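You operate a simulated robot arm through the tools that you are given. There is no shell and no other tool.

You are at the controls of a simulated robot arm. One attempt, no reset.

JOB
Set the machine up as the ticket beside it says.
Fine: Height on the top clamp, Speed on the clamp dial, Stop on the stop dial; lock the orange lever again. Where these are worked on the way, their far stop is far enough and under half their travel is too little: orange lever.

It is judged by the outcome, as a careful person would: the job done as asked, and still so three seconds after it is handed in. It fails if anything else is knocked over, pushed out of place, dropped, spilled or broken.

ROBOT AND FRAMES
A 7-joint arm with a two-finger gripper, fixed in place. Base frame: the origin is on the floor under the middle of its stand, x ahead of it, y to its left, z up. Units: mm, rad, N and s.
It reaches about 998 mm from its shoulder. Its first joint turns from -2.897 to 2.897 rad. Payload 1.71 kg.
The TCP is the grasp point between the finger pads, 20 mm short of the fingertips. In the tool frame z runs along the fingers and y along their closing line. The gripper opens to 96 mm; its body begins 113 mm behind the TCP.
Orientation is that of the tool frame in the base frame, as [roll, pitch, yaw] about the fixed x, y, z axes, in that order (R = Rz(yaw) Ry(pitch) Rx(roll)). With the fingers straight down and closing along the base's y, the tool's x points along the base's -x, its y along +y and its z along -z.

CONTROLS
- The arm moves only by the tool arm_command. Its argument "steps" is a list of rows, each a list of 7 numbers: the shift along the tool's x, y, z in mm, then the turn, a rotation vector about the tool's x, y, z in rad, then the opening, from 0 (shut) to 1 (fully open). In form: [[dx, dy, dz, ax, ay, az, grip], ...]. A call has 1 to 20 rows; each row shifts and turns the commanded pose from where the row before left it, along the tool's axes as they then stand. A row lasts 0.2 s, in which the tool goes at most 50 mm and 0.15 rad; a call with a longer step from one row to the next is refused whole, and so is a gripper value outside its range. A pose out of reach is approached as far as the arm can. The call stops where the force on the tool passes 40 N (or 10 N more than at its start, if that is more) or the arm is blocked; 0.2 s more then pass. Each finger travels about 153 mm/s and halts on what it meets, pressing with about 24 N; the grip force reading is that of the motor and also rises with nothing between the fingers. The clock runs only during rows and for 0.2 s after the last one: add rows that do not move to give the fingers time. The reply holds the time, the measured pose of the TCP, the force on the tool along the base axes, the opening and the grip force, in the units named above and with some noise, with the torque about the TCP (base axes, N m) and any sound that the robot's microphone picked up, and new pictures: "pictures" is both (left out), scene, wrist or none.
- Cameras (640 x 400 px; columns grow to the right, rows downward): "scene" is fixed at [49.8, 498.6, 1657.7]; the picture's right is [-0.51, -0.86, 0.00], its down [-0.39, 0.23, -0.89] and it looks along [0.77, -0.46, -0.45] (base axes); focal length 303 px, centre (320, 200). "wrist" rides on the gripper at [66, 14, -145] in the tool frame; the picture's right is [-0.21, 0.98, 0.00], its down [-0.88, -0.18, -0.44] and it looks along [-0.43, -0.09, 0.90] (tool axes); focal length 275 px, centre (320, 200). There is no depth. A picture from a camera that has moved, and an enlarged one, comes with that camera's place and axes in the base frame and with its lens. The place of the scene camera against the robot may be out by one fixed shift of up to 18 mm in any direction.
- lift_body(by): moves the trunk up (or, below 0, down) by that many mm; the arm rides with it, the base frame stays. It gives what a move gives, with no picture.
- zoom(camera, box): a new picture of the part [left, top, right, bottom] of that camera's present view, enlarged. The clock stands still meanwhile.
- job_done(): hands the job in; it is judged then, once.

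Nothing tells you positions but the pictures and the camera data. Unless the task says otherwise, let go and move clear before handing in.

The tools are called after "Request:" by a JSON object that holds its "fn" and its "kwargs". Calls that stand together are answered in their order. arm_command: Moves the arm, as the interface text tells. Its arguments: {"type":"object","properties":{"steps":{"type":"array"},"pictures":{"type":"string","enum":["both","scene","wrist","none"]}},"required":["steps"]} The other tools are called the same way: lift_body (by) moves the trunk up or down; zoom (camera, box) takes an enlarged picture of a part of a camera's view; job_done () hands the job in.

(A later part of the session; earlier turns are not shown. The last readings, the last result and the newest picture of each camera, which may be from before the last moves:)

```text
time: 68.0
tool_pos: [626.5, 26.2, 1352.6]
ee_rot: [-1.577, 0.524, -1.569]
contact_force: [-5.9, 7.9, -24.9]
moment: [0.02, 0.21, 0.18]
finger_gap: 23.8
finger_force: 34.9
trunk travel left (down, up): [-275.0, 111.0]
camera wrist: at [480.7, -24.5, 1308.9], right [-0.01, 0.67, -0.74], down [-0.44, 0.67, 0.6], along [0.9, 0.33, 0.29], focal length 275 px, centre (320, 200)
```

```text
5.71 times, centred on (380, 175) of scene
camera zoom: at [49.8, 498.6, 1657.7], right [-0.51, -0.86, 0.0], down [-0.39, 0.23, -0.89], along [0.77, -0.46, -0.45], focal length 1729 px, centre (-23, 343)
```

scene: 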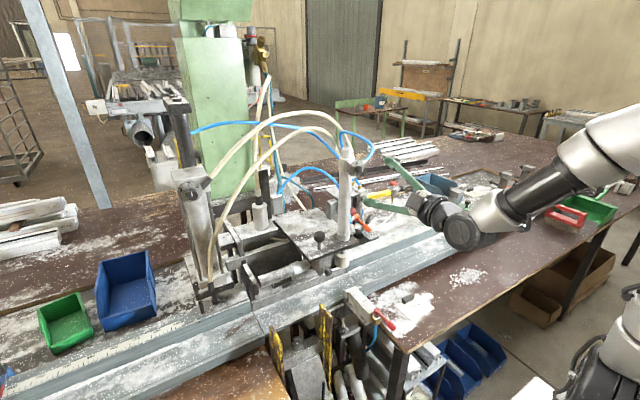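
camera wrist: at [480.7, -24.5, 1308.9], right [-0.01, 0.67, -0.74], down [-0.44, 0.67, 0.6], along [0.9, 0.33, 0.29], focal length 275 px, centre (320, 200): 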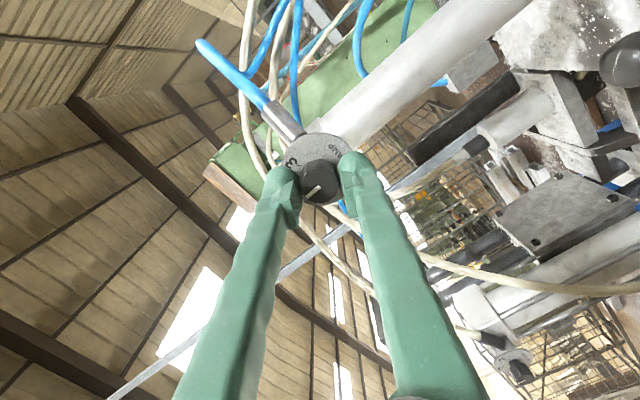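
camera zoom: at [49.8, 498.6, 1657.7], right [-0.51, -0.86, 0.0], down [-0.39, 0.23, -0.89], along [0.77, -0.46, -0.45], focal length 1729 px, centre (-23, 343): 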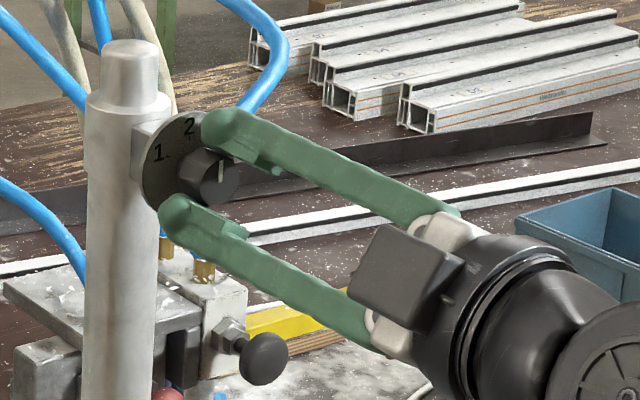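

The knob is gripped (gap 23.8 mm). I'll relieve the small side load and turn it 60° clockwise.

Request:
{"fn": "arm_command", "kwargs": {"steps": [[0, 1.5, 0, 0, 0, 0, 0], [0, 0, 0, 0, 0, 0.1496, 0], [0, 0, 0, 0, 0, 0.1496, 0], [0, 0, 0, 0, 0, 0.1496, 0], [0, 0, 0, 0, 0, 0.1496, 0], [0, 0, 0, 0, 0, 0.1496, 0], [0, 0, 0, 0, 0, 0.1496, 0], [0, 0, 0, 0, 0, 0.1496, 0], [0, 0, 0, 0, 0, 0, 0], [0, 0, 0, 0, 0, 0, 0]], "pictures": "both"}}

Request:
{"fn": "zoom", "kwargs": {"camera": "wrist", "box": [220, 120, 420, 245]}}

Request:
{"fn": "zoom", "kwargs": {"camera": "scene", "box": [330, 140, 430, 210]}}

```text
time: 70.2
tool_pos: [626.4, 25.2, 1353.6]
ee_rot: [0.758, 1.569, 0.761]
contact_force: [-2.1, 4.1, -20.8]
moment: [0.04, 0.43, 0.04]
finger_gap: 23.5
finger_force: 34.7
trunk travel left (down, up): [-275.0, 111.0]
camera wrist: at [480.8, 38.0, 1288.2], right [0.0, 0.98, 0.21], down [-0.45, -0.19, 0.88], along [0.9, -0.09, 0.44], focal length 275 px, centre (320, 200)
```

scene: 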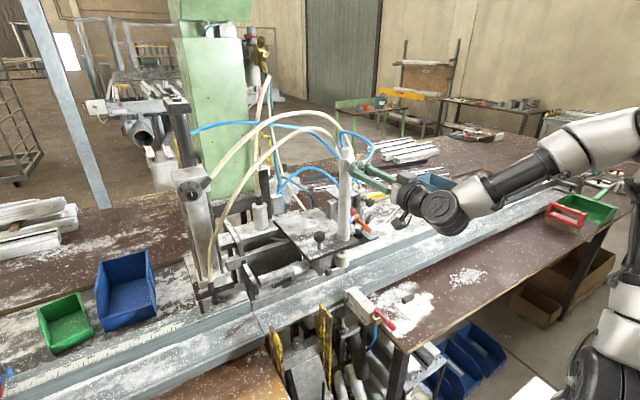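
wrist: 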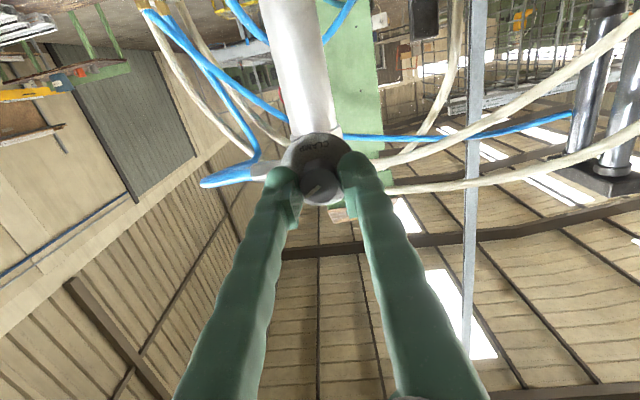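

```text
3.20 times, centred on (320, 182) of wrist
camera zoom: at [480.8, 38.0, 1288.2], right [0.0, 0.98, 0.21], down [-0.45, -0.19, 0.88], along [0.9, -0.09, 0.44], focal length 881 px, centre (320, 256)
```

zoom: 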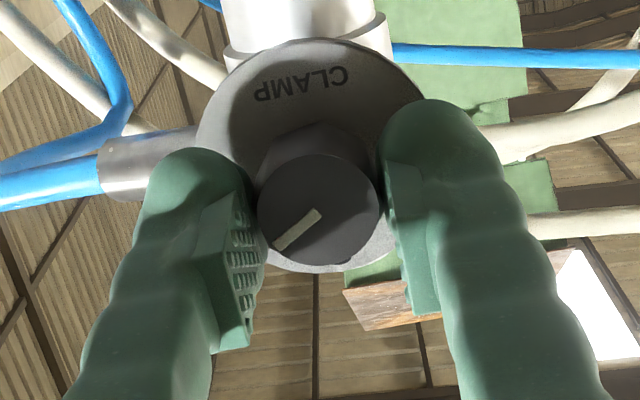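

```text
5.71 times, centred on (380, 175) of scene
camera zoom: at [49.8, 498.6, 1657.7], right [-0.51, -0.86, 0.0], down [-0.39, 0.23, -0.89], along [0.77, -0.46, -0.45], focal length 1729 px, centre (-23, 343)
```

zoom: 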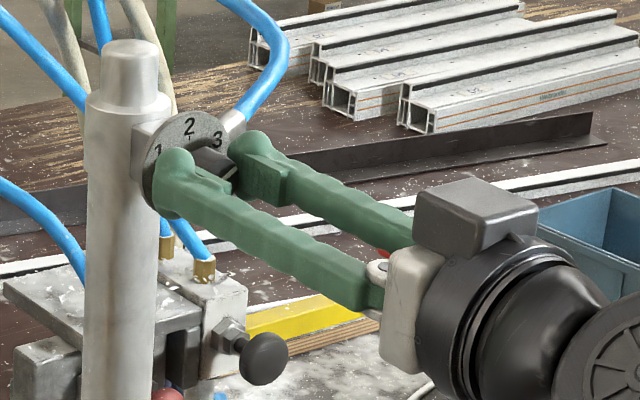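

The knob followed the full turn. I'll release, back away and check where the mark points.

Request:
{"fn": "arm_command", "kwargs": {"steps": [[0, 0, 0, 0, 0, 0, 0.2], [0, 0, 0, 0, 0, 0, 0.5], [0, 0, 0, 0, 0, 0, 0.7], [0, 0, -25, 0, 0, 0, 0.8], [0, 0, -25, 0, 0, 0, 0.9], [0, 0, 0, 0, 0, 0, 0.9], [0, 0, 0, 0, 0, 0, 0.9]], "pictures": "wrist"}}

Request:
{"fn": "zoom", "kwargs": {"camera": "wrist", "box": [280, 110, 370, 185]}}

Request:
{"fn": "zoom", "kwargs": {"camera": "scene", "box": [345, 155, 385, 185]}}

```text
time: 71.8
tool_pos: [575.0, 24.6, 1354.8]
ee_rot: [-0.017, 1.567, -0.018]
contact_force: [0.8, 0.0, 0.3]
moment: [-0.01, 0.01, 0.03]
finger_gap: 86.3
finger_force: 0.0
trunk travel left (down, up): [-275.0, 111.0]
camera wrist: at [431.0, 38.3, 1287.2], right [0.0, 0.98, 0.21], down [-0.45, -0.19, 0.87], along [0.89, -0.09, 0.44], focal length 275 px, centre (320, 200)
```

wrist: 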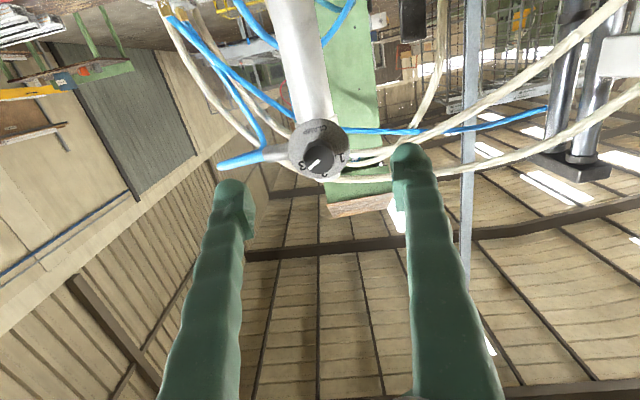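

```text
5.33 times, centred on (325, 148) of wrist
camera zoom: at [431.0, 38.3, 1287.2], right [0.0, 0.98, 0.21], down [-0.45, -0.19, 0.87], along [0.89, -0.09, 0.44], focal length 1468 px, centre (293, 480)
```

zoom: 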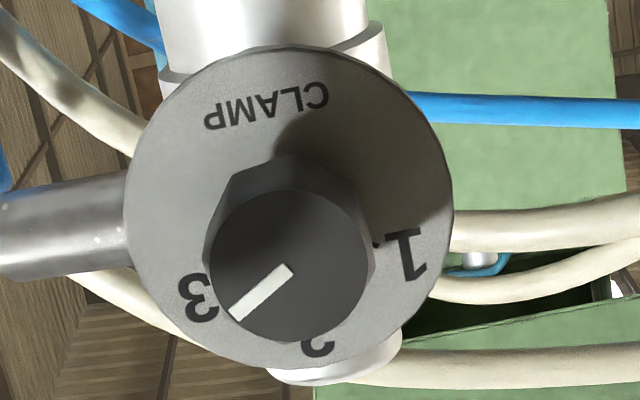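

```text
13.33 times, centred on (365, 170) of scene
camera zoom: at [49.8, 498.6, 1657.7], right [-0.51, -0.86, 0.0], down [-0.39, 0.23, -0.89], along [0.77, -0.46, -0.45], focal length 4035 px, centre (-280, 600)
```

zoom: 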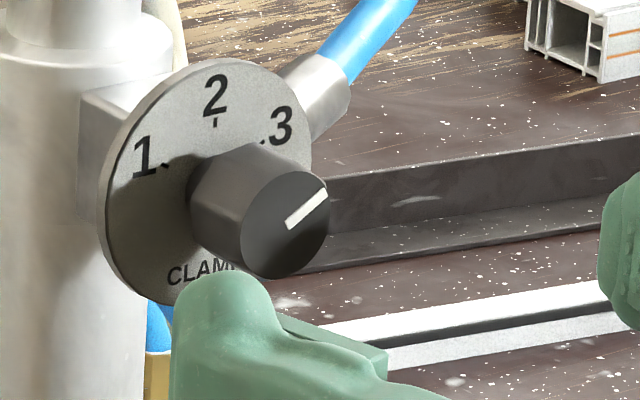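

The clamp dial now points at 3. Next is the STOP dial, low in front: I'll pitch the gripper, move down and look at it from the front.

Request:
{"fn": "arm_command", "kwargs": {"steps": [[0, 0, 0, 0, 0.145, 0, 1], [0, 0, 0, 0, 0.145, 0, 1], [0, 0, 0, 0, 0.145, 0, 1], [42, 11.7, 3.3, 0, 0, 0, 1], [42, 11.7, 3.3, 0, 0, 0, 1], [42, 11.7, 3.3, 0, 0, 0, 1], [42, 11.7, 3.3, 0, 0, 0, 1], [42, 11.7, 3.3, 0, 0, 0, 1], [42, 11.7, 3.3, 0, 0, 0, 1], [42, 11.7, 3.3, 0, 0, 0, 1], [42, 11.7, 3.3, 0, 0, 0, 1], [42, 11.7, 3.3, 0, 0, 0, 1], [0, 0, 0, 0, 0, 0, 1], [0, 0, 0, 0, 0, 0, 1]], "pictures": "both"}}

```text
time: 72.2
tool_pos: [558.4, 16.2, 1363.5]
ee_rot: [-3.105, 1.436, -3.112]
contact_force: [-0.5, -1.0, -0.5]
moment: [0.0, -0.03, 0.15]
finger_gap: 95.9
finger_force: 0.1
trunk travel left (down, up): [-275.0, 111.0]
stopped in row 2: the arm was blocked; the commanded pose is now the measured one
camera wrist: at [405.2, 30.5, 1317.4], right [0.03, 0.98, 0.2], down [-0.32, -0.18, 0.93], along [0.95, -0.1, 0.31], focal length 275 px, centre (320, 200)
```

scene: 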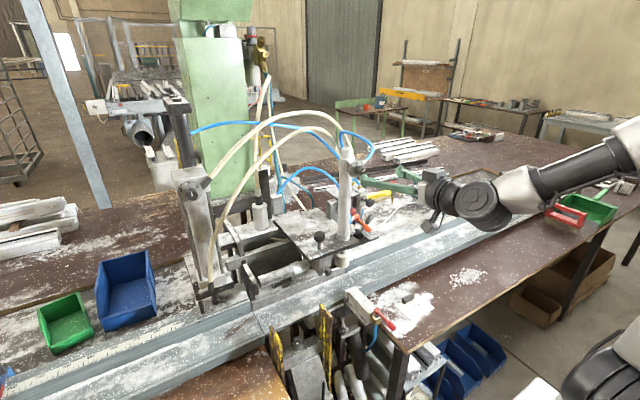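
wrist: 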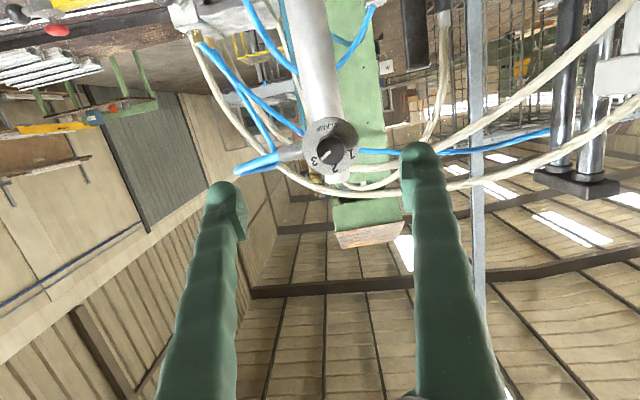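

The arm is folded too tight here to pitch down, so I'll go straight down first, where it has more room, and then tilt.

Request:
{"fn": "arm_command", "kwargs": {"steps": [[40, 0, 6, 0, 0, 0, 1], [42, 4, 6, 0, 0, 0, 1], [42, 8, 6, 0, 0, 0, 1], [42, 8, 6, 0, 0, 0, 1], [42, 8, 6, 0, 0, 0, 1], [0, 0, 0, 0, 0, 0, 1]], "pictures": "none"}}

```text
time: 73.6
tool_pos: [568.2, 50.5, 1157.8]
ee_rot: [-3.123, 1.44, -3.121]
contact_force: [0.3, -0.2, -0.3]
moment: [-0.03, 0.0, 0.08]
finger_gap: 96.0
finger_force: 0.1
out of reach, approached as far as the arm can: row 4
trunk travel left (down, up): [-275.0, 111.0]
```

I need a better look at the STOP dial, and the arm can't point level that low while folded. I'll tilt the tool towards straight down, which suits the arm, and look at the dial from above and in front.

Request:
{"fn": "arm_command", "kwargs": {"steps": [[0, 0, 0, 0, 0.14, 0, 1], [0, 0, 0, 0, 0.14, 0, 1], [0, 0, 0, 0, 0.14, 0, 1], [0, 0, 0, 0, 0.14, 0, 1], [0, 0, 0, 0, 0.14, 0, 1], [0, 0, 0, 0, 0.14, 0, 1], [0, 0, 0, 0, 0.14, 0, 1], [0, 0, 0, 0, 0.14, 0, 1], [40, 13, 0, 0, 0, 0, 1], [40, 13, 0, 0, 0, 0, 1], [40, 13, 0, 0, 0, 0, 1], [0, 0, 0, 0, 0, 0, 1], [0, 0, 0, 0, 0, 0, 1]], "pictures": "both"}}

```text
time: 76.4
tool_pos: [451.3, 88.7, 1117.2]
ee_rot: [-3.137, 0.309, 3.14]
contact_force: [0.5, 0.6, 0.0]
moment: [0.01, -0.02, 0.02]
finger_gap: 96.1
finger_force: 0.1
trunk travel left (down, up): [-275.0, 111.0]
camera wrist: at [344.5, 102.8, 1234.2], right [0.2, 0.98, 0.06], down [0.7, -0.18, 0.69], along [0.69, -0.1, -0.72], focal length 275 px, centre (320, 200)
```

scene: 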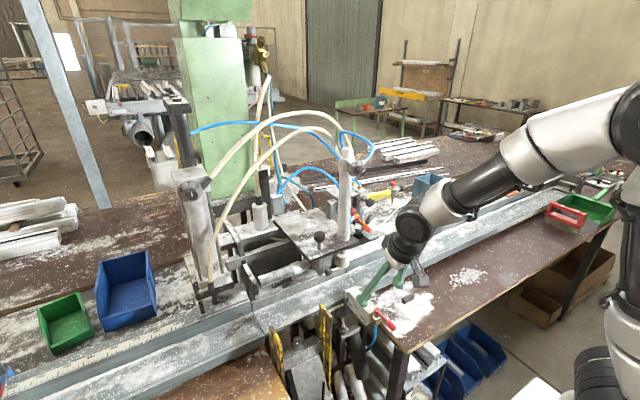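
wrist: 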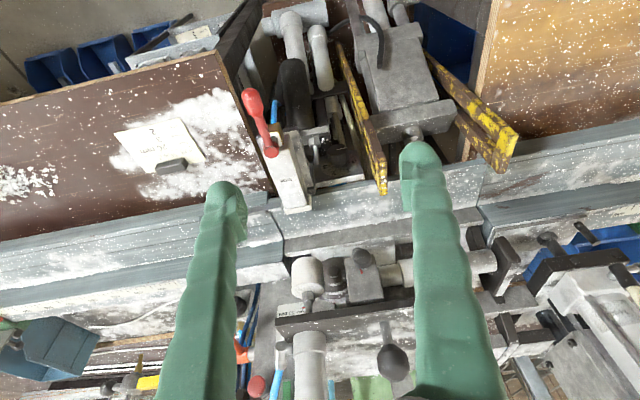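

The STOP area now shows at the picture's upper middle, between the red SIDE lever and the yellow plate. I'll enlarge it.

Request:
{"fn": "zoom", "kwargs": {"camera": "wrist", "box": [290, 90, 400, 190]}}

Request:
{"fn": "zoom", "kwargs": {"camera": "wrist", "box": [230, 20, 480, 220]}}

Request:
{"fn": "zoom", "kwargs": {"camera": "scene", "box": [310, 290, 380, 345]}}

```text
4.00 times, centred on (345, 140) of wrist
camera zoom: at [344.5, 102.8, 1234.2], right [0.2, 0.98, 0.06], down [0.7, -0.18, 0.69], along [0.69, -0.1, -0.72], focal length 1101 px, centre (220, 440)
```

zoom: 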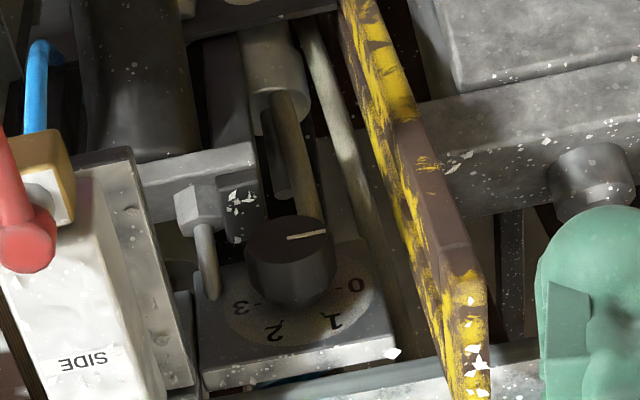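

```text
2.00 times, centred on (355, 120) of wrist
camera zoom: at [344.5, 102.8, 1234.2], right [0.2, 0.98, 0.06], down [0.7, -0.18, 0.69], along [0.69, -0.1, -0.72], focal length 551 px, centre (250, 360)
```

zoom: 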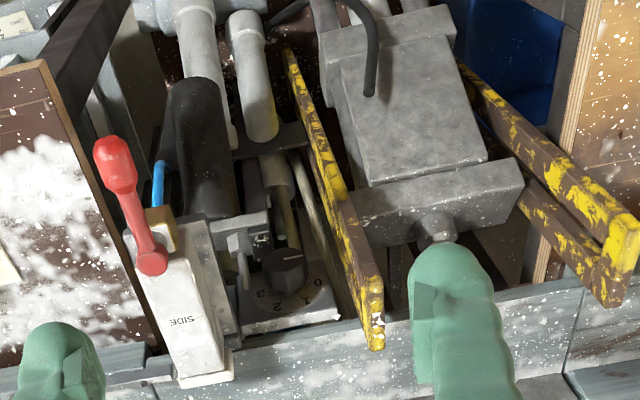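

```text
7.27 times, centred on (345, 318) of scene
camera zoom: at [49.8, 498.6, 1657.7], right [-0.51, -0.86, 0.0], down [-0.39, 0.23, -0.89], along [0.77, -0.46, -0.45], focal length 2201 px, centre (138, -654)
```

zoom: 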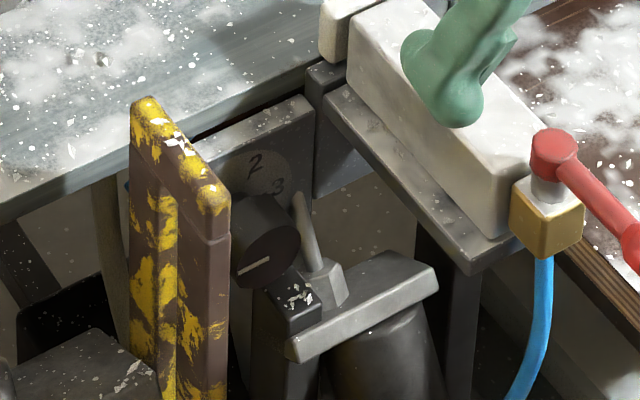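

The STOP knob's front face is near (603, 105, 852), about 38 mm across, with its mark at 0. The gap is tight: the SIDE bracket is on the right at y≈57 and the yellow bar on the left at y≈150. So I plan to press the closed fingertips on top of the knob and drag them to the right, which rolls it clockwise. First I'll go closer and measure.

Request:
{"fn": "arm_command", "kwargs": {"steps": [[-17, 4, 36, 0, 0, 0, 0.5], [-17, 4, 36, 0, 0, 0, 0], [-17, 4, 36, 0, 0, 0, 0], [-17, 4, 36, 0, 0, 0, 0], [0, 0, 0, 0, 0, 0, 0], [0, 0, 0, 0, 0, 0, 0]], "pictures": "both"}}

Request:
{"fn": "zoom", "kwargs": {"camera": "wrist", "box": [230, 60, 430, 210]}}

Request:
{"fn": "zoom", "kwargs": {"camera": "scene", "box": [310, 260, 400, 340]}}

```text
time: 77.8
tool_pos: [559.3, 102.2, 999.6]
ee_rot: [-3.136, 0.31, -3.141]
contact_force: [0.3, 0.4, -0.5]
moment: [0.0, -0.02, 0.0]
finger_gap: 0.0
finger_force: 24.6
trunk travel left (down, up): [-275.0, 111.0]
camera wrist: at [452.4, 116.9, 1117.8], right [0.2, 0.98, 0.06], down [0.7, -0.18, 0.69], along [0.69, -0.1, -0.72], focal length 275 px, centre (320, 200)
```

scene: 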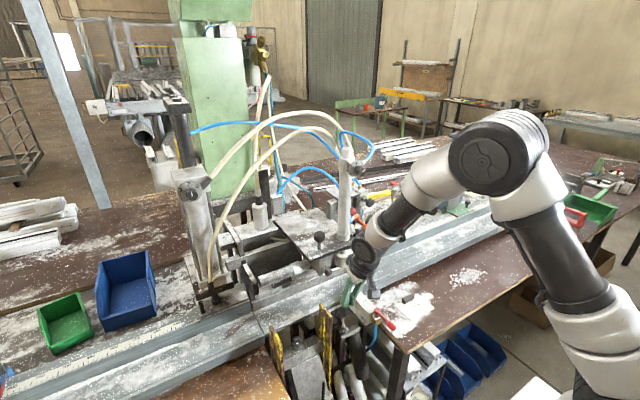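
wrist: 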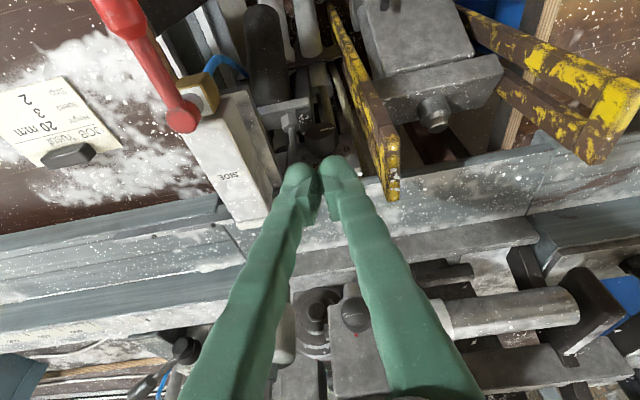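

```text
2.67 times, centred on (330, 135) of wrist
camera zoom: at [452.4, 116.9, 1117.8], right [0.2, 0.98, 0.06], down [0.7, -0.18, 0.69], along [0.69, -0.1, -0.72], focal length 734 px, centre (293, 373)
```

zoom: 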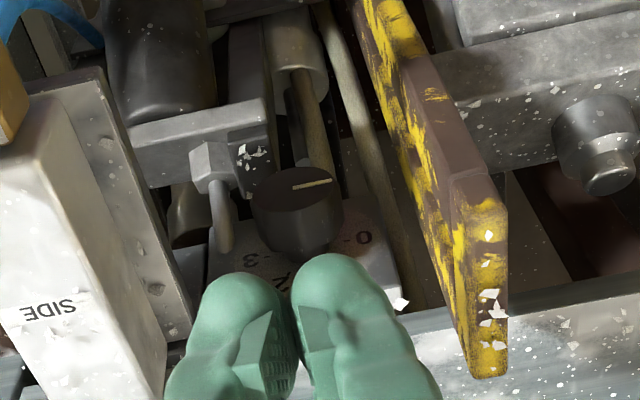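

```text
5.00 times, centred on (355, 300) of scene
camera zoom: at [49.8, 498.6, 1657.7], right [-0.51, -0.86, 0.0], down [-0.39, 0.23, -0.89], along [0.77, -0.46, -0.45], focal length 1513 px, centre (145, -300)
```

zoom: 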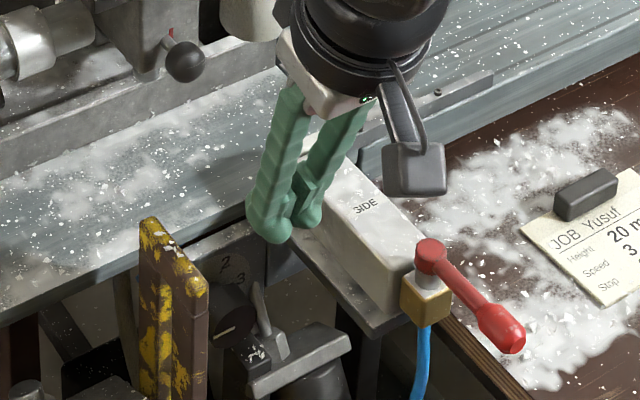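

I can see the corridor clearly now: SIDE bracket edge at y≈58, yellow bar at y≈148, knob axis at y≈105. I'll position the closed tips above the left part of the knob's top and come down gently to touch it.

Request:
{"fn": "arm_command", "kwargs": {"steps": [[-13.6, 9, 41, 0, 0, 0, 0], [-13.6, 8, 41, 0, 0, 0, 0], [3, 0, 9.5, 0, 0, 0, 0], [3, 0, 9.5, 0, 0, 0, 0], [1.5, 0, 4.8, 0, 0, 0, 0], [0, 0, 0, 0, 0, 0, 0]], "pictures": "both"}}

Request:
{"fn": "zoom", "kwargs": {"camera": "wrist", "box": [230, 60, 430, 210]}}

Request:
{"fn": "zoom", "kwargs": {"camera": "scene", "box": [310, 260, 400, 340]}}

```text
time: 79.2
tool_pos: [611.0, 120.2, 906.5]
ee_rot: [-3.135, 0.309, -3.141]
contact_force: [-0.6, 0.2, 0.5]
moment: [-0.01, 0.03, -0.03]
finger_gap: 0.0
finger_force: 24.0
trunk travel left (down, up): [-275.0, 111.0]
camera wrist: at [503.2, 134.1, 1024.1], right [0.2, 0.98, 0.06], down [0.7, -0.18, 0.69], along [0.69, -0.1, -0.72], focal length 275 px, centre (320, 200)
```

scene: 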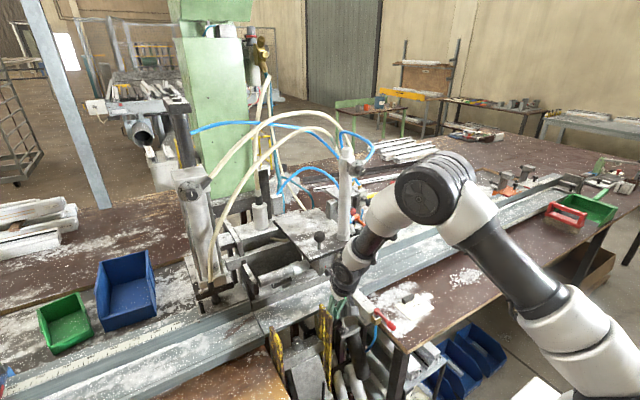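
wrist: 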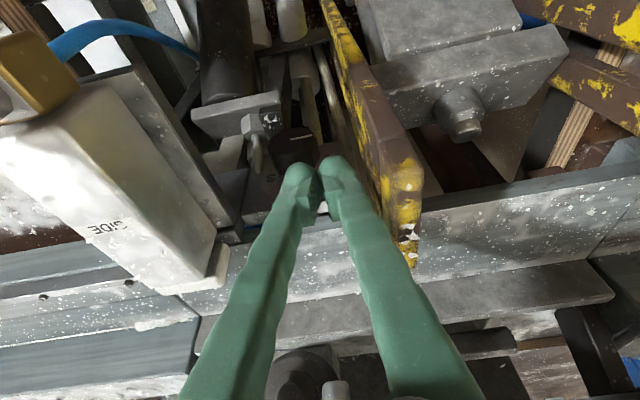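

```text
2.67 times, centred on (330, 135) of wrist
camera zoom: at [503.2, 134.1, 1024.1], right [0.2, 0.98, 0.06], down [0.7, -0.18, 0.69], along [0.69, -0.1, -0.72], focal length 734 px, centre (293, 373)
```

zoom: 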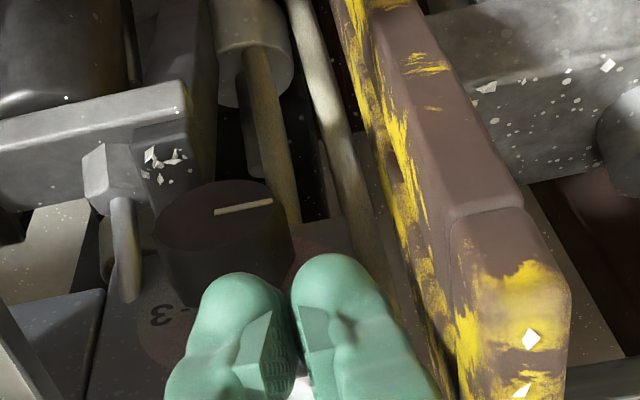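

```text
5.00 times, centred on (355, 300) of scene
camera zoom: at [49.8, 498.6, 1657.7], right [-0.51, -0.86, 0.0], down [-0.39, 0.23, -0.89], along [0.77, -0.46, -0.45], focal length 1513 px, centre (145, -300)
```

zoom: 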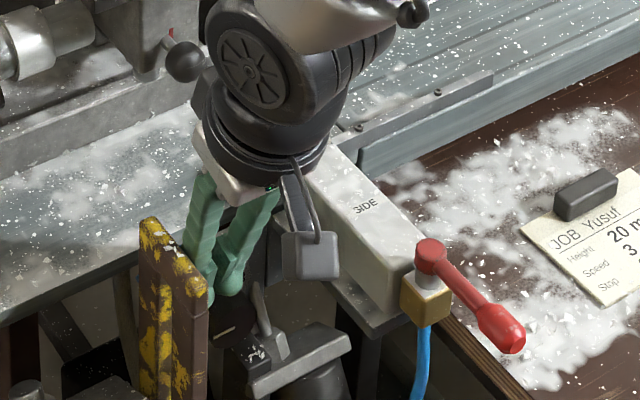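

The tips hang about 13 mm above the knob's top, on its left half. I'll lower them until they press on it lightly.

Request:
{"fn": "arm_command", "kwargs": {"steps": [[5.3, 0, 6.7, 0, 0, 0, 0], [1.8, 0, 5.7, 0, 0, 0, 0], [0.9, 0, 2.9, 0, 0, 0, 0], [0, 0, 0, 0, 0, 0, 0]], "pictures": "none"}}

Request:
{"fn": "arm_command", "kwargs": {"steps": [[0.9, 0, 2.9, 0, 0, 0, 0], [0, 0, 0, 0, 0, 0, 0]], "pictures": "none"}}

Request:
{"fn": "arm_command", "kwargs": {"steps": [[0.9, 0, 2.9, 0, 0, 0, 0], [0, 0, 0, 0, 0, 0, 0]], "pictures": "wrist"}}

```text
time: 80.2
tool_pos: [607.9, 119.9, 889.0]
ee_rot: [-3.136, 0.31, 3.14]
contact_force: [0.9, 0.0, -0.1]
moment: [-0.04, 0.02, 0.01]
finger_gap: 0.1
finger_force: 24.0
trunk travel left (down, up): [-275.0, 111.0]
```

```text
time: 80.8
tool_pos: [607.6, 120.0, 885.5]
ee_rot: [-3.138, 0.309, 3.141]
contact_force: [0.3, -0.1, -0.3]
moment: [0.0, 0.03, -0.03]
finger_gap: 0.0
finger_force: 23.7
trunk travel left (down, up): [-275.0, 111.0]
```

```text
time: 81.4
tool_pos: [607.6, 121.1, 884.0]
ee_rot: [-3.136, 0.314, 3.141]
contact_force: [-1.7, 3.4, 15.3]
moment: [-0.11, 0.07, -0.01]
finger_gap: 0.1
finger_force: 23.8
trunk travel left (down, up): [-275.0, 111.0]
camera wrist: at [499.9, 135.0, 1001.4], right [0.2, 0.98, 0.06], down [0.7, -0.18, 0.69], along [0.69, -0.1, -0.72], focal length 275 px, centre (320, 200)
```

wrist: 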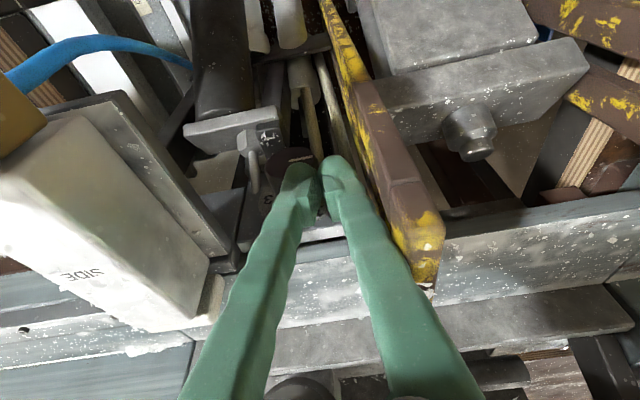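

Contact at about 15 N on top of the knob. I'll drag the tips slowly to the right to roll the knob clockwise, following the rounded tips' profile.

Request:
{"fn": "arm_command", "kwargs": {"steps": [[-0.05, -3, -0.15, 0, 0, 0, 0], [0.05, -3, 0.15, 0, 0, 0, 0], [0.15, -3, 0.45, 0, 0, 0, 0], [0.2, -3, 0.7, 0, 0, 0, 0], [0.1, -3, 0.3, 0, 0, 0, 0], [-0.27, -3, -0.85, 0, 0, 0, 0], [-0.17, -3, -0.55, 0, 0, 0, 0], [-0.08, -3, -0.25, 0, 0, 0, 0], [0, -3, 0.05, 0, 0, 0, 0], [0.1, -3, 0.3, 0, 0, 0, 0]], "pictures": "wrist"}}

Request:
{"fn": "zoom", "kwargs": {"camera": "wrist", "box": [230, 90, 390, 210]}}

Request:
{"fn": "zoom", "kwargs": {"camera": "scene", "box": [310, 280, 380, 340]}}

```text
time: 82.3
tool_pos: [597.1, 111.9, 893.6]
ee_rot: [-3.139, 0.33, -3.14]
contact_force: [0.2, -0.3, -0.4]
moment: [0.03, -0.02, 0.03]
finger_gap: 0.0
finger_force: 24.1
trunk travel left (down, up): [-275.0, 111.0]
stopped in row 4: the force on the tool passed its limit at 42 N (the readings are from after the stop); the commanded pose is now the measured one
camera wrist: at [486.1, 126.1, 1009.4], right [0.2, 0.98, 0.07], down [0.68, -0.18, 0.71], along [0.7, -0.09, -0.71], focal length 275 px, centre (320, 200)
```

wrist: 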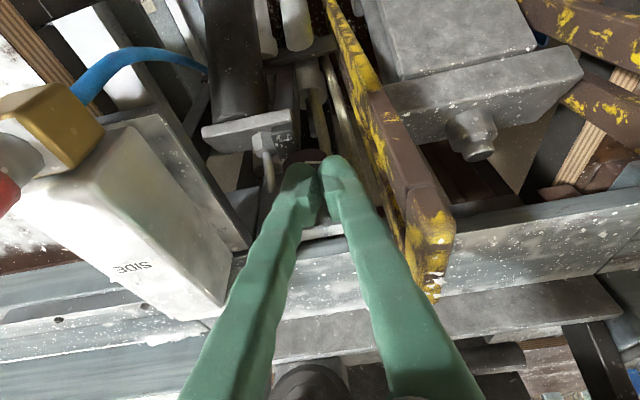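

```text
3.33 times, centred on (310, 150) of wrist
camera zoom: at [486.1, 126.1, 1009.4], right [0.2, 0.98, 0.07], down [0.68, -0.18, 0.71], along [0.7, -0.09, -0.71], focal length 918 px, centre (353, 367)
```

zoom: 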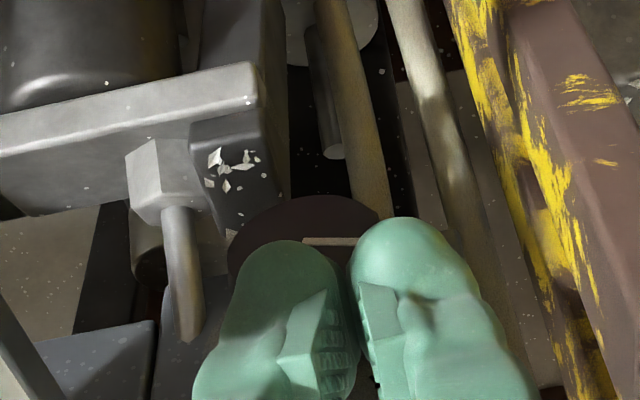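

```text
6.67 times, centred on (345, 310) of scene
camera zoom: at [49.8, 498.6, 1657.7], right [-0.51, -0.86, 0.0], down [-0.39, 0.23, -0.89], along [0.77, -0.46, -0.45], focal length 2018 px, centre (153, -533)
```

zoom: 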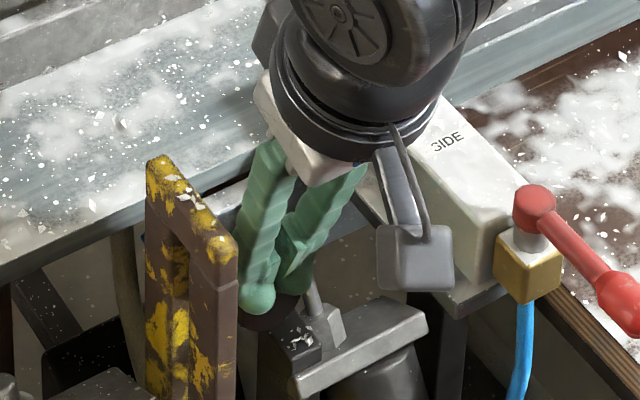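

The knob turned only about 12° before the force limit tripped. I'll lift off and look at the dial again before choosing a better method.

Request:
{"fn": "arm_command", "kwargs": {"steps": [[-12, 0, -38, 0, 0, 0, 0], [25, 0, -40, 0, 0, 0, 0], [40, 0, 0, 0, 0, 0, 0], [0, 0, 0, 0, 0, 0, 0], [0, 0, 0, 0, 0, 0, 0]], "pictures": "wrist"}}

Request:
{"fn": "zoom", "kwargs": {"camera": "wrist", "box": [250, 60, 400, 170]}}

Request:
{"fn": "zoom", "kwargs": {"camera": "scene", "box": [320, 295, 370, 330]}}

```text
time: 83.5
tool_pos: [523.8, 110.4, 950.8]
ee_rot: [-3.139, 0.33, 3.141]
contact_force: [0.0, 0.2, -0.3]
moment: [0.02, 0.01, 0.01]
finger_gap: 0.0
finger_force: 23.6
trunk travel left (down, up): [-275.0, 111.0]
camera wrist: at [413.0, 125.1, 1066.8], right [0.2, 0.98, 0.06], down [0.69, -0.18, 0.7], along [0.7, -0.09, -0.71], focal length 275 px, centre (320, 200)
```

wrist: 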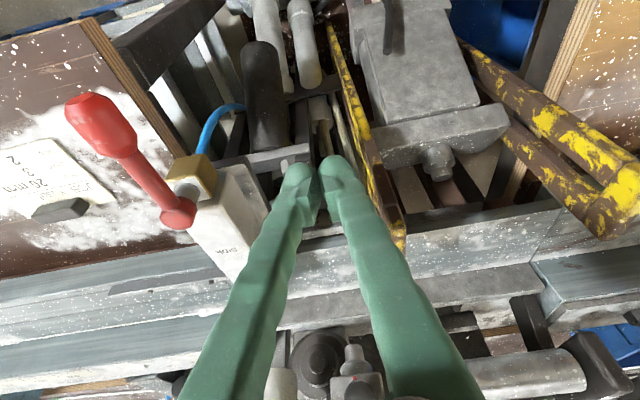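

```text
3.64 times, centred on (325, 115) of wrist
camera zoom: at [413.0, 125.1, 1066.8], right [0.2, 0.98, 0.06], down [0.69, -0.18, 0.7], along [0.7, -0.09, -0.71], focal length 1001 px, centre (302, 509)
```

zoom: 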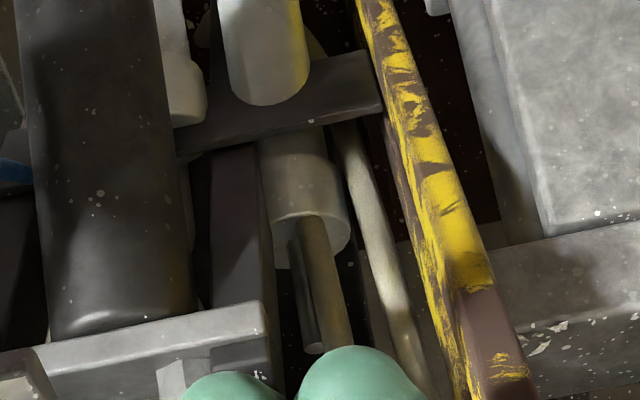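

```text
11.43 times, centred on (345, 312) of scene
camera zoom: at [49.8, 498.6, 1657.7], right [-0.51, -0.86, 0.0], down [-0.39, 0.23, -0.89], along [0.77, -0.46, -0.45], focal length 3459 px, centre (34, -1086)
```

zoom: 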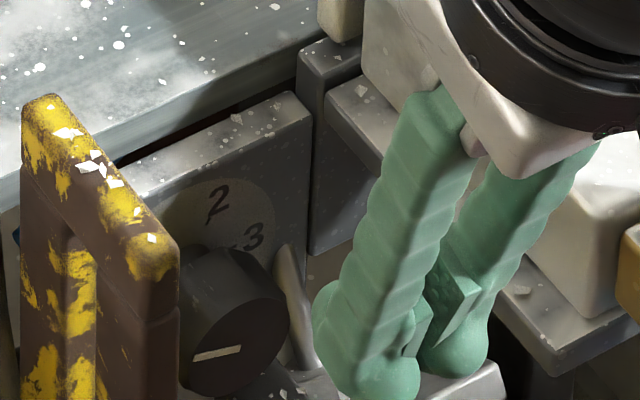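

The mark has moved about 16° (it's now near -71° from the top, target +30°), and there are no detents, so rolling works. I'll repeat with gentler pressure and shorter moves, watching the force.

Request:
{"fn": "arm_command", "kwargs": {"steps": [[-40, 5, 13.6, 0, 0, 0, 0], [-40, 5, 13.6, 0, 0, 0, 0], [8.9, 0, 26, 0, 0, 0, 0], [8.9, 0, 26, 0, 0, 0, 0], [2.3, 0, 6.6, 0, 0, 0, 0], [0, 0, 0, 0, 0, 0, 0]], "pictures": "none"}}

Request:
{"fn": "arm_command", "kwargs": {"steps": [[0.65, 0, 1.9, 0, 0, 0, 0], [0, 0, 0, 0, 0, 0, 0]], "pictures": "none"}}

Request:
{"fn": "arm_command", "kwargs": {"steps": [[0.65, 0, 1.9, 0, 0, 0, 0], [0, 0, 0, 0, 0, 0, 0]], "pictures": "none"}}

```text
time: 84.9
tool_pos: [607.0, 122.4, 886.0]
ee_rot: [-3.139, 0.329, 3.141]
contact_force: [0.6, -0.2, 0.5]
moment: [0.01, 0.02, 0.0]
finger_gap: 0.0
finger_force: 24.0
trunk travel left (down, up): [-275.0, 111.0]
```

```text
time: 85.5
tool_pos: [606.7, 121.8, 885.7]
ee_rot: [-3.141, 0.329, 3.141]
contact_force: [0.8, 0.7, 0.5]
moment: [-0.01, -0.01, 0.02]
finger_gap: 0.0
finger_force: 24.1
trunk travel left (down, up): [-275.0, 111.0]
```

```text
time: 86.1
tool_pos: [605.9, 121.9, 883.7]
ee_rot: [-3.139, 0.33, 3.141]
contact_force: [0.9, 0.3, -0.7]
moment: [-0.03, 0.04, -0.01]
finger_gap: 0.1
finger_force: 24.1
trunk travel left (down, up): [-275.0, 111.0]
```

Request:
{"fn": "arm_command", "kwargs": {"steps": [[0.5, 0, 1.4, 0, 0, 0, 0], [0, 0, 0, 0, 0, 0, 0]], "pictures": "none"}}

Request:
{"fn": "arm_command", "kwargs": {"steps": [[0.5, 0, 1.4, 0, 0, 0, 0], [0, 0, 0, 0, 0, 0, 0]], "pictures": "none"}}

```text
time: 86.7
tool_pos: [606.5, 122.0, 884.8]
ee_rot: [-3.139, 0.328, -3.141]
contact_force: [-1.7, 0.9, 2.8]
moment: [-0.03, 0.02, 0.02]
finger_gap: 0.0
finger_force: 24.0
trunk travel left (down, up): [-275.0, 111.0]
```

```text
time: 87.3
tool_pos: [605.0, 123.2, 883.5]
ee_rot: [-3.14, 0.332, 3.141]
contact_force: [-0.2, 4.2, 9.3]
moment: [-0.05, 0.06, 0.06]
finger_gap: 0.1
finger_force: 24.2
trunk travel left (down, up): [-275.0, 111.0]
```

Contact is on the knob's upper left flank at about 10 N. I'll follow the curve up and over in small moves, checking the force.

Request:
{"fn": "arm_command", "kwargs": {"steps": [[0.16, 0, 0.47, 0, 0, 0, 0], [-0.37, -3, -1.08, 0, 0, 0, 0], [-0.26, -3, -0.75, 0, 0, 0, 0], [-0.15, -3, -0.44, 0, 0, 0, 0]], "pictures": "none"}}

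Request:
{"fn": "arm_command", "kwargs": {"steps": [[-0.05, -3, -0.14, 0, 0, 0, 0], [0.05, -3, 0.14, 0, 0, 0, 0], [0.03, -3, 0.1, 0, 0, 0, 0]], "pictures": "none"}}

```text
time: 88.3
tool_pos: [604.8, 114.9, 886.0]
ee_rot: [-3.139, 0.335, 3.139]
contact_force: [-6.2, 12.0, 22.9]
moment: [0.16, -0.02, -0.29]
finger_gap: 0.0
finger_force: 23.7
trunk travel left (down, up): [-275.0, 111.0]
```

```text
time: 89.1
tool_pos: [603.6, 103.4, 885.3]
ee_rot: [-3.138, 0.334, 3.14]
contact_force: [-6.4, 2.5, 31.4]
moment: [0.01, 0.1, -0.36]
finger_gap: 0.1
finger_force: 24.1
trunk travel left (down, up): [-275.0, 111.0]
```

It's rolling over the top with 31 N, a bit high. I'll ease the pressure slightly and continue down the right side.

Request:
{"fn": "arm_command", "kwargs": {"steps": [[-0.3, -3, -0.9, 0, 0, 0, 0], [0, -3, 0, 0, 0, 0, 0], [0.1, -3, 0.3, 0, 0, 0, 0]], "pictures": "none"}}

Request:
{"fn": "arm_command", "kwargs": {"steps": [[0.2, -3, 0.6, 0, 0, 0, 0], [0.3, -2, 0.8, 0, 0, 0, 0]], "pictures": "wrist"}}

Request:
{"fn": "zoom", "kwargs": {"camera": "wrist", "box": [230, 90, 410, 210]}}

Request:
{"fn": "zoom", "kwargs": {"camera": "scene", "box": [320, 295, 370, 330]}}

```text
time: 89.9
tool_pos: [603.2, 97.4, 885.8]
ee_rot: [-3.141, 0.332, 3.141]
contact_force: [-10.5, 11.7, 32.0]
moment: [0.6, 0.1, -0.19]
finger_gap: 0.0
finger_force: 29.1
trunk travel left (down, up): [-275.0, 111.0]
```

```text
time: 90.5
tool_pos: [602.7, 85.5, 882.8]
ee_rot: [-3.137, 0.328, 3.139]
contact_force: [-15.3, -13.6, 32.0]
moment: [0.09, 0.21, -0.02]
finger_gap: 0.1
finger_force: 29.1
trunk travel left (down, up): [-275.0, 111.0]
camera wrist: at [493.8, 99.3, 998.9], right [0.2, 0.98, 0.06], down [0.69, -0.18, 0.7], along [0.7, -0.1, -0.71], focal length 275 px, centre (320, 200)
```

wrist: 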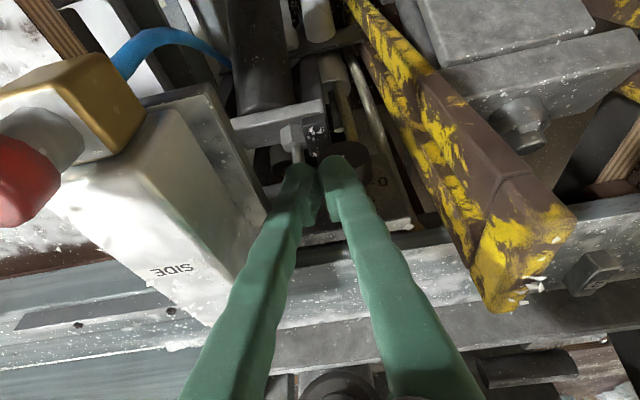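

```text
3.33 times, centred on (320, 150) of wrist
camera zoom: at [493.8, 99.3, 998.9], right [0.2, 0.98, 0.06], down [0.69, -0.18, 0.7], along [0.7, -0.1, -0.71], focal length 918 px, centre (320, 367)
```

zoom: 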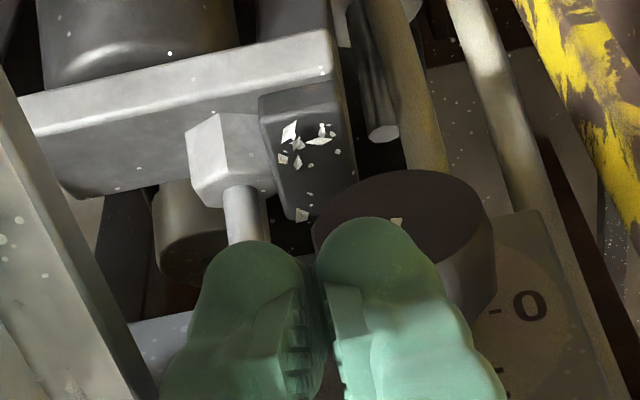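

```text
11.43 times, centred on (345, 312) of scene
camera zoom: at [49.8, 498.6, 1657.7], right [-0.51, -0.86, 0.0], down [-0.39, 0.23, -0.89], along [0.77, -0.46, -0.45], focal length 3459 px, centre (34, -1086)
```

zoom: 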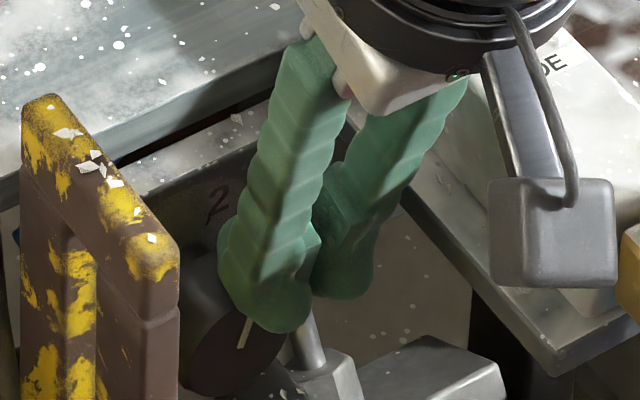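

The mark now points upward, close to 2. I'll lift straight off and read the dial.

Request:
{"fn": "arm_command", "kwargs": {"steps": [[-4, 0, -11, 0, 0, 0, 0], [-12, 4, -35, 0, 0, 0, 0], [25, 4, -35, 0, 0, 0, 0], [40, 0, 5, 0, 0, 0, 0.4], [40, 0, 5, 0, 0, 0, 0.8], [0, 0, 0, 0, 0, 0, 1], [0, 0, 0, 0, 0, 0, 1]], "pictures": "wrist"}}

Request:
{"fn": "zoom", "kwargs": {"camera": "scene", "box": [320, 295, 370, 330]}}

Request:
{"fn": "zoom", "kwargs": {"camera": "wrist", "box": [290, 60, 370, 130]}}

```text
time: 92.1
tool_pos: [497.0, 99.2, 920.7]
ee_rot: [-3.141, 0.33, -3.14]
contact_force: [-0.2, -0.6, 0.3]
moment: [-0.02, 0.01, 0.02]
finger_gap: 95.9
finger_force: 0.1
trunk travel left (down, up): [-275.0, 111.0]
camera wrist: at [387.0, 112.5, 1035.8], right [0.2, 0.98, 0.06], down [0.69, -0.18, 0.7], along [0.7, -0.09, -0.71], focal length 275 px, centre (320, 200)
```

wrist: 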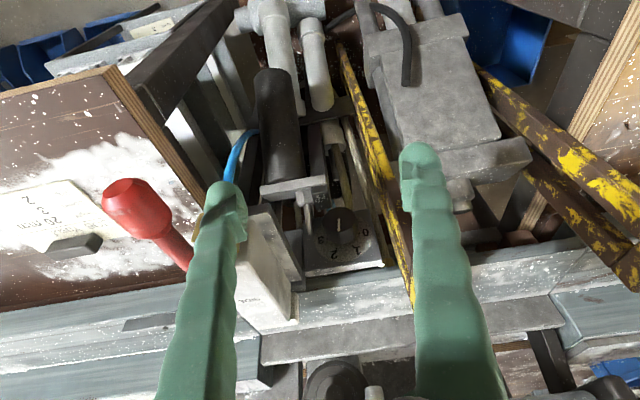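

```text
11.43 times, centred on (345, 312) of scene
camera zoom: at [49.8, 498.6, 1657.7], right [-0.51, -0.86, 0.0], down [-0.39, 0.23, -0.89], along [0.77, -0.46, -0.45], focal length 3459 px, centre (34, -1086)
```

zoom: 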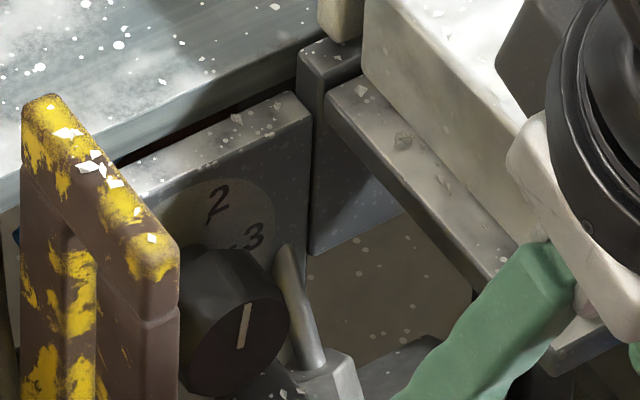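

```text
5.71 times, centred on (330, 95) of wrist
camera zoom: at [387.0, 112.5, 1035.8], right [0.2, 0.98, 0.06], down [0.69, -0.18, 0.7], along [0.7, -0.09, -0.71], focal length 1573 px, centre (263, 800)
```

zoom: 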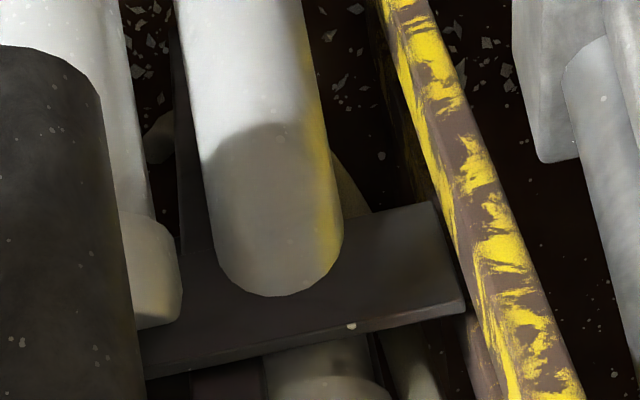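

The dial is readable now in the picture's middle. I opened the fingers close to the red SIDE lever, so I'll close them again and then zoom in on the dial.

Request:
{"fn": "arm_command", "kwargs": {"steps": [[0, 0, 0, 0, 0, 0, 0.6], [0, 0, 0, 0, 0, 0, 0.45], [0, 0, 0, 0, 0, 0, 0.45]], "pictures": "wrist"}}

Request:
{"fn": "zoom", "kwargs": {"camera": "wrist", "box": [295, 195, 385, 275]}}

Request:
{"fn": "zoom", "kwargs": {"camera": "scene", "box": [365, 290, 415, 340]}}

```text
time: 92.9
tool_pos: [496.0, 98.8, 919.8]
ee_rot: [-3.14, 0.33, 3.141]
contact_force: [-0.5, 1.0, -0.5]
moment: [0.0, 0.01, 0.01]
finger_gap: 42.9
finger_force: 0.1
trunk travel left (down, up): [-275.0, 111.0]
camera wrist: at [387.3, 112.5, 1035.9], right [0.2, 0.98, 0.06], down [0.69, -0.18, 0.7], along [0.7, -0.09, -0.71], focal length 275 px, centre (320, 200)
```

wrist: 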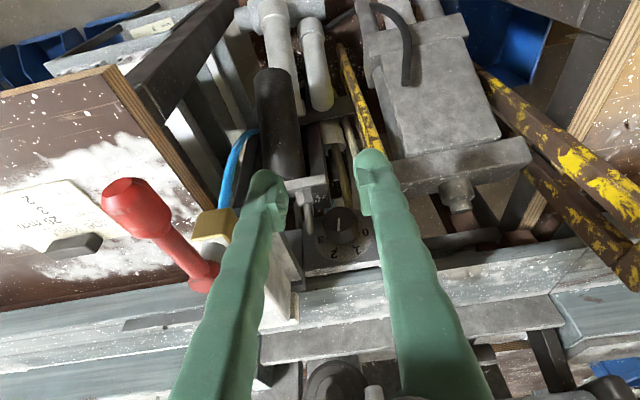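

```text
5.00 times, centred on (340, 235) of wrist
camera zoom: at [387.3, 112.5, 1035.9], right [0.2, 0.98, 0.06], down [0.69, -0.18, 0.7], along [0.7, -0.09, -0.71], focal length 1376 px, centre (220, 25)
```

zoom: 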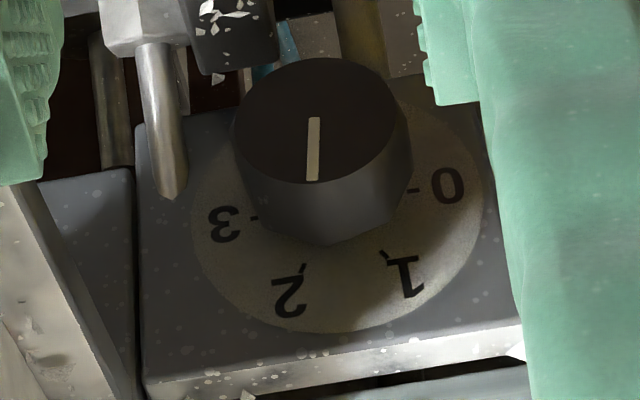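

```text
8.00 times, centred on (390, 315) of scene
camera zoom: at [49.8, 498.6, 1657.7], right [-0.51, -0.86, 0.0], down [-0.39, 0.23, -0.89], along [0.77, -0.46, -0.45], focal length 2421 px, centre (-240, -720)
```

zoom: 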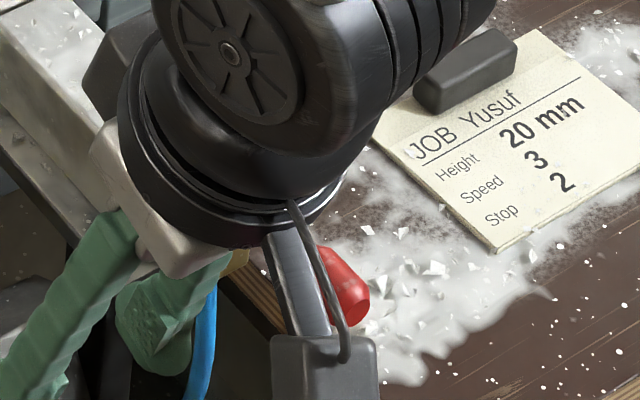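

The mark is now at about +5°, between 1 and 2, so it needs about 25° more. I'll make one short, gentle stroke across the top of the knob.

Request:
{"fn": "arm_command", "kwargs": {"steps": [[0, 0, 0, 0, 0, 0, 0], [-35, 4.5, 10, 0, 0, 0, 0], [-35, 4.5, 10, 0, 0, 0, 0], [-35, 4.5, 10, 0, 0, 0, 0], [5, 0, 15, 0, 0, 0, 0], [5, 0, 15, 0, 0, 0, 0], [0, 0, 0, 0, 0, 0, 0]], "pictures": "none"}}

```text
time: 94.5
tool_pos: [605.8, 111.3, 895.3]
ee_rot: [-3.14, 0.329, -3.141]
contact_force: [0.0, 0.6, -0.1]
moment: [0.01, -0.01, 0.01]
finger_gap: 0.2
finger_force: 24.2
trunk travel left (down, up): [-275.0, 111.0]
```

Request:
{"fn": "arm_command", "kwargs": {"steps": [[2.1, 0, 6.2, 0, 0, 0, 0], [0.6, 0, 1.9, 0, 0, 0, 0], [0, 0, 0, 0, 0, 0, 0]], "pictures": "none"}}

Request:
{"fn": "arm_command", "kwargs": {"steps": [[0.3, 0, 0.95, 0, 0, 0, 0], [0, 0, 0, 0, 0, 0, 0]], "pictures": "none"}}

```text
time: 95.3
tool_pos: [606.5, 110.9, 885.8]
ee_rot: [-3.14, 0.333, -3.141]
contact_force: [-4.0, -1.0, 10.8]
moment: [-0.12, 0.06, 0.06]
finger_gap: 0.2
finger_force: 24.1
trunk travel left (down, up): [-275.0, 111.0]
```

```text
time: 95.9
tool_pos: [606.0, 112.2, 886.1]
ee_rot: [-3.139, 0.332, -3.142]
contact_force: [-4.6, 0.6, 17.8]
moment: [-0.15, 0.09, 0.1]
finger_gap: 0.0
finger_force: 23.9
trunk travel left (down, up): [-275.0, 111.0]
```

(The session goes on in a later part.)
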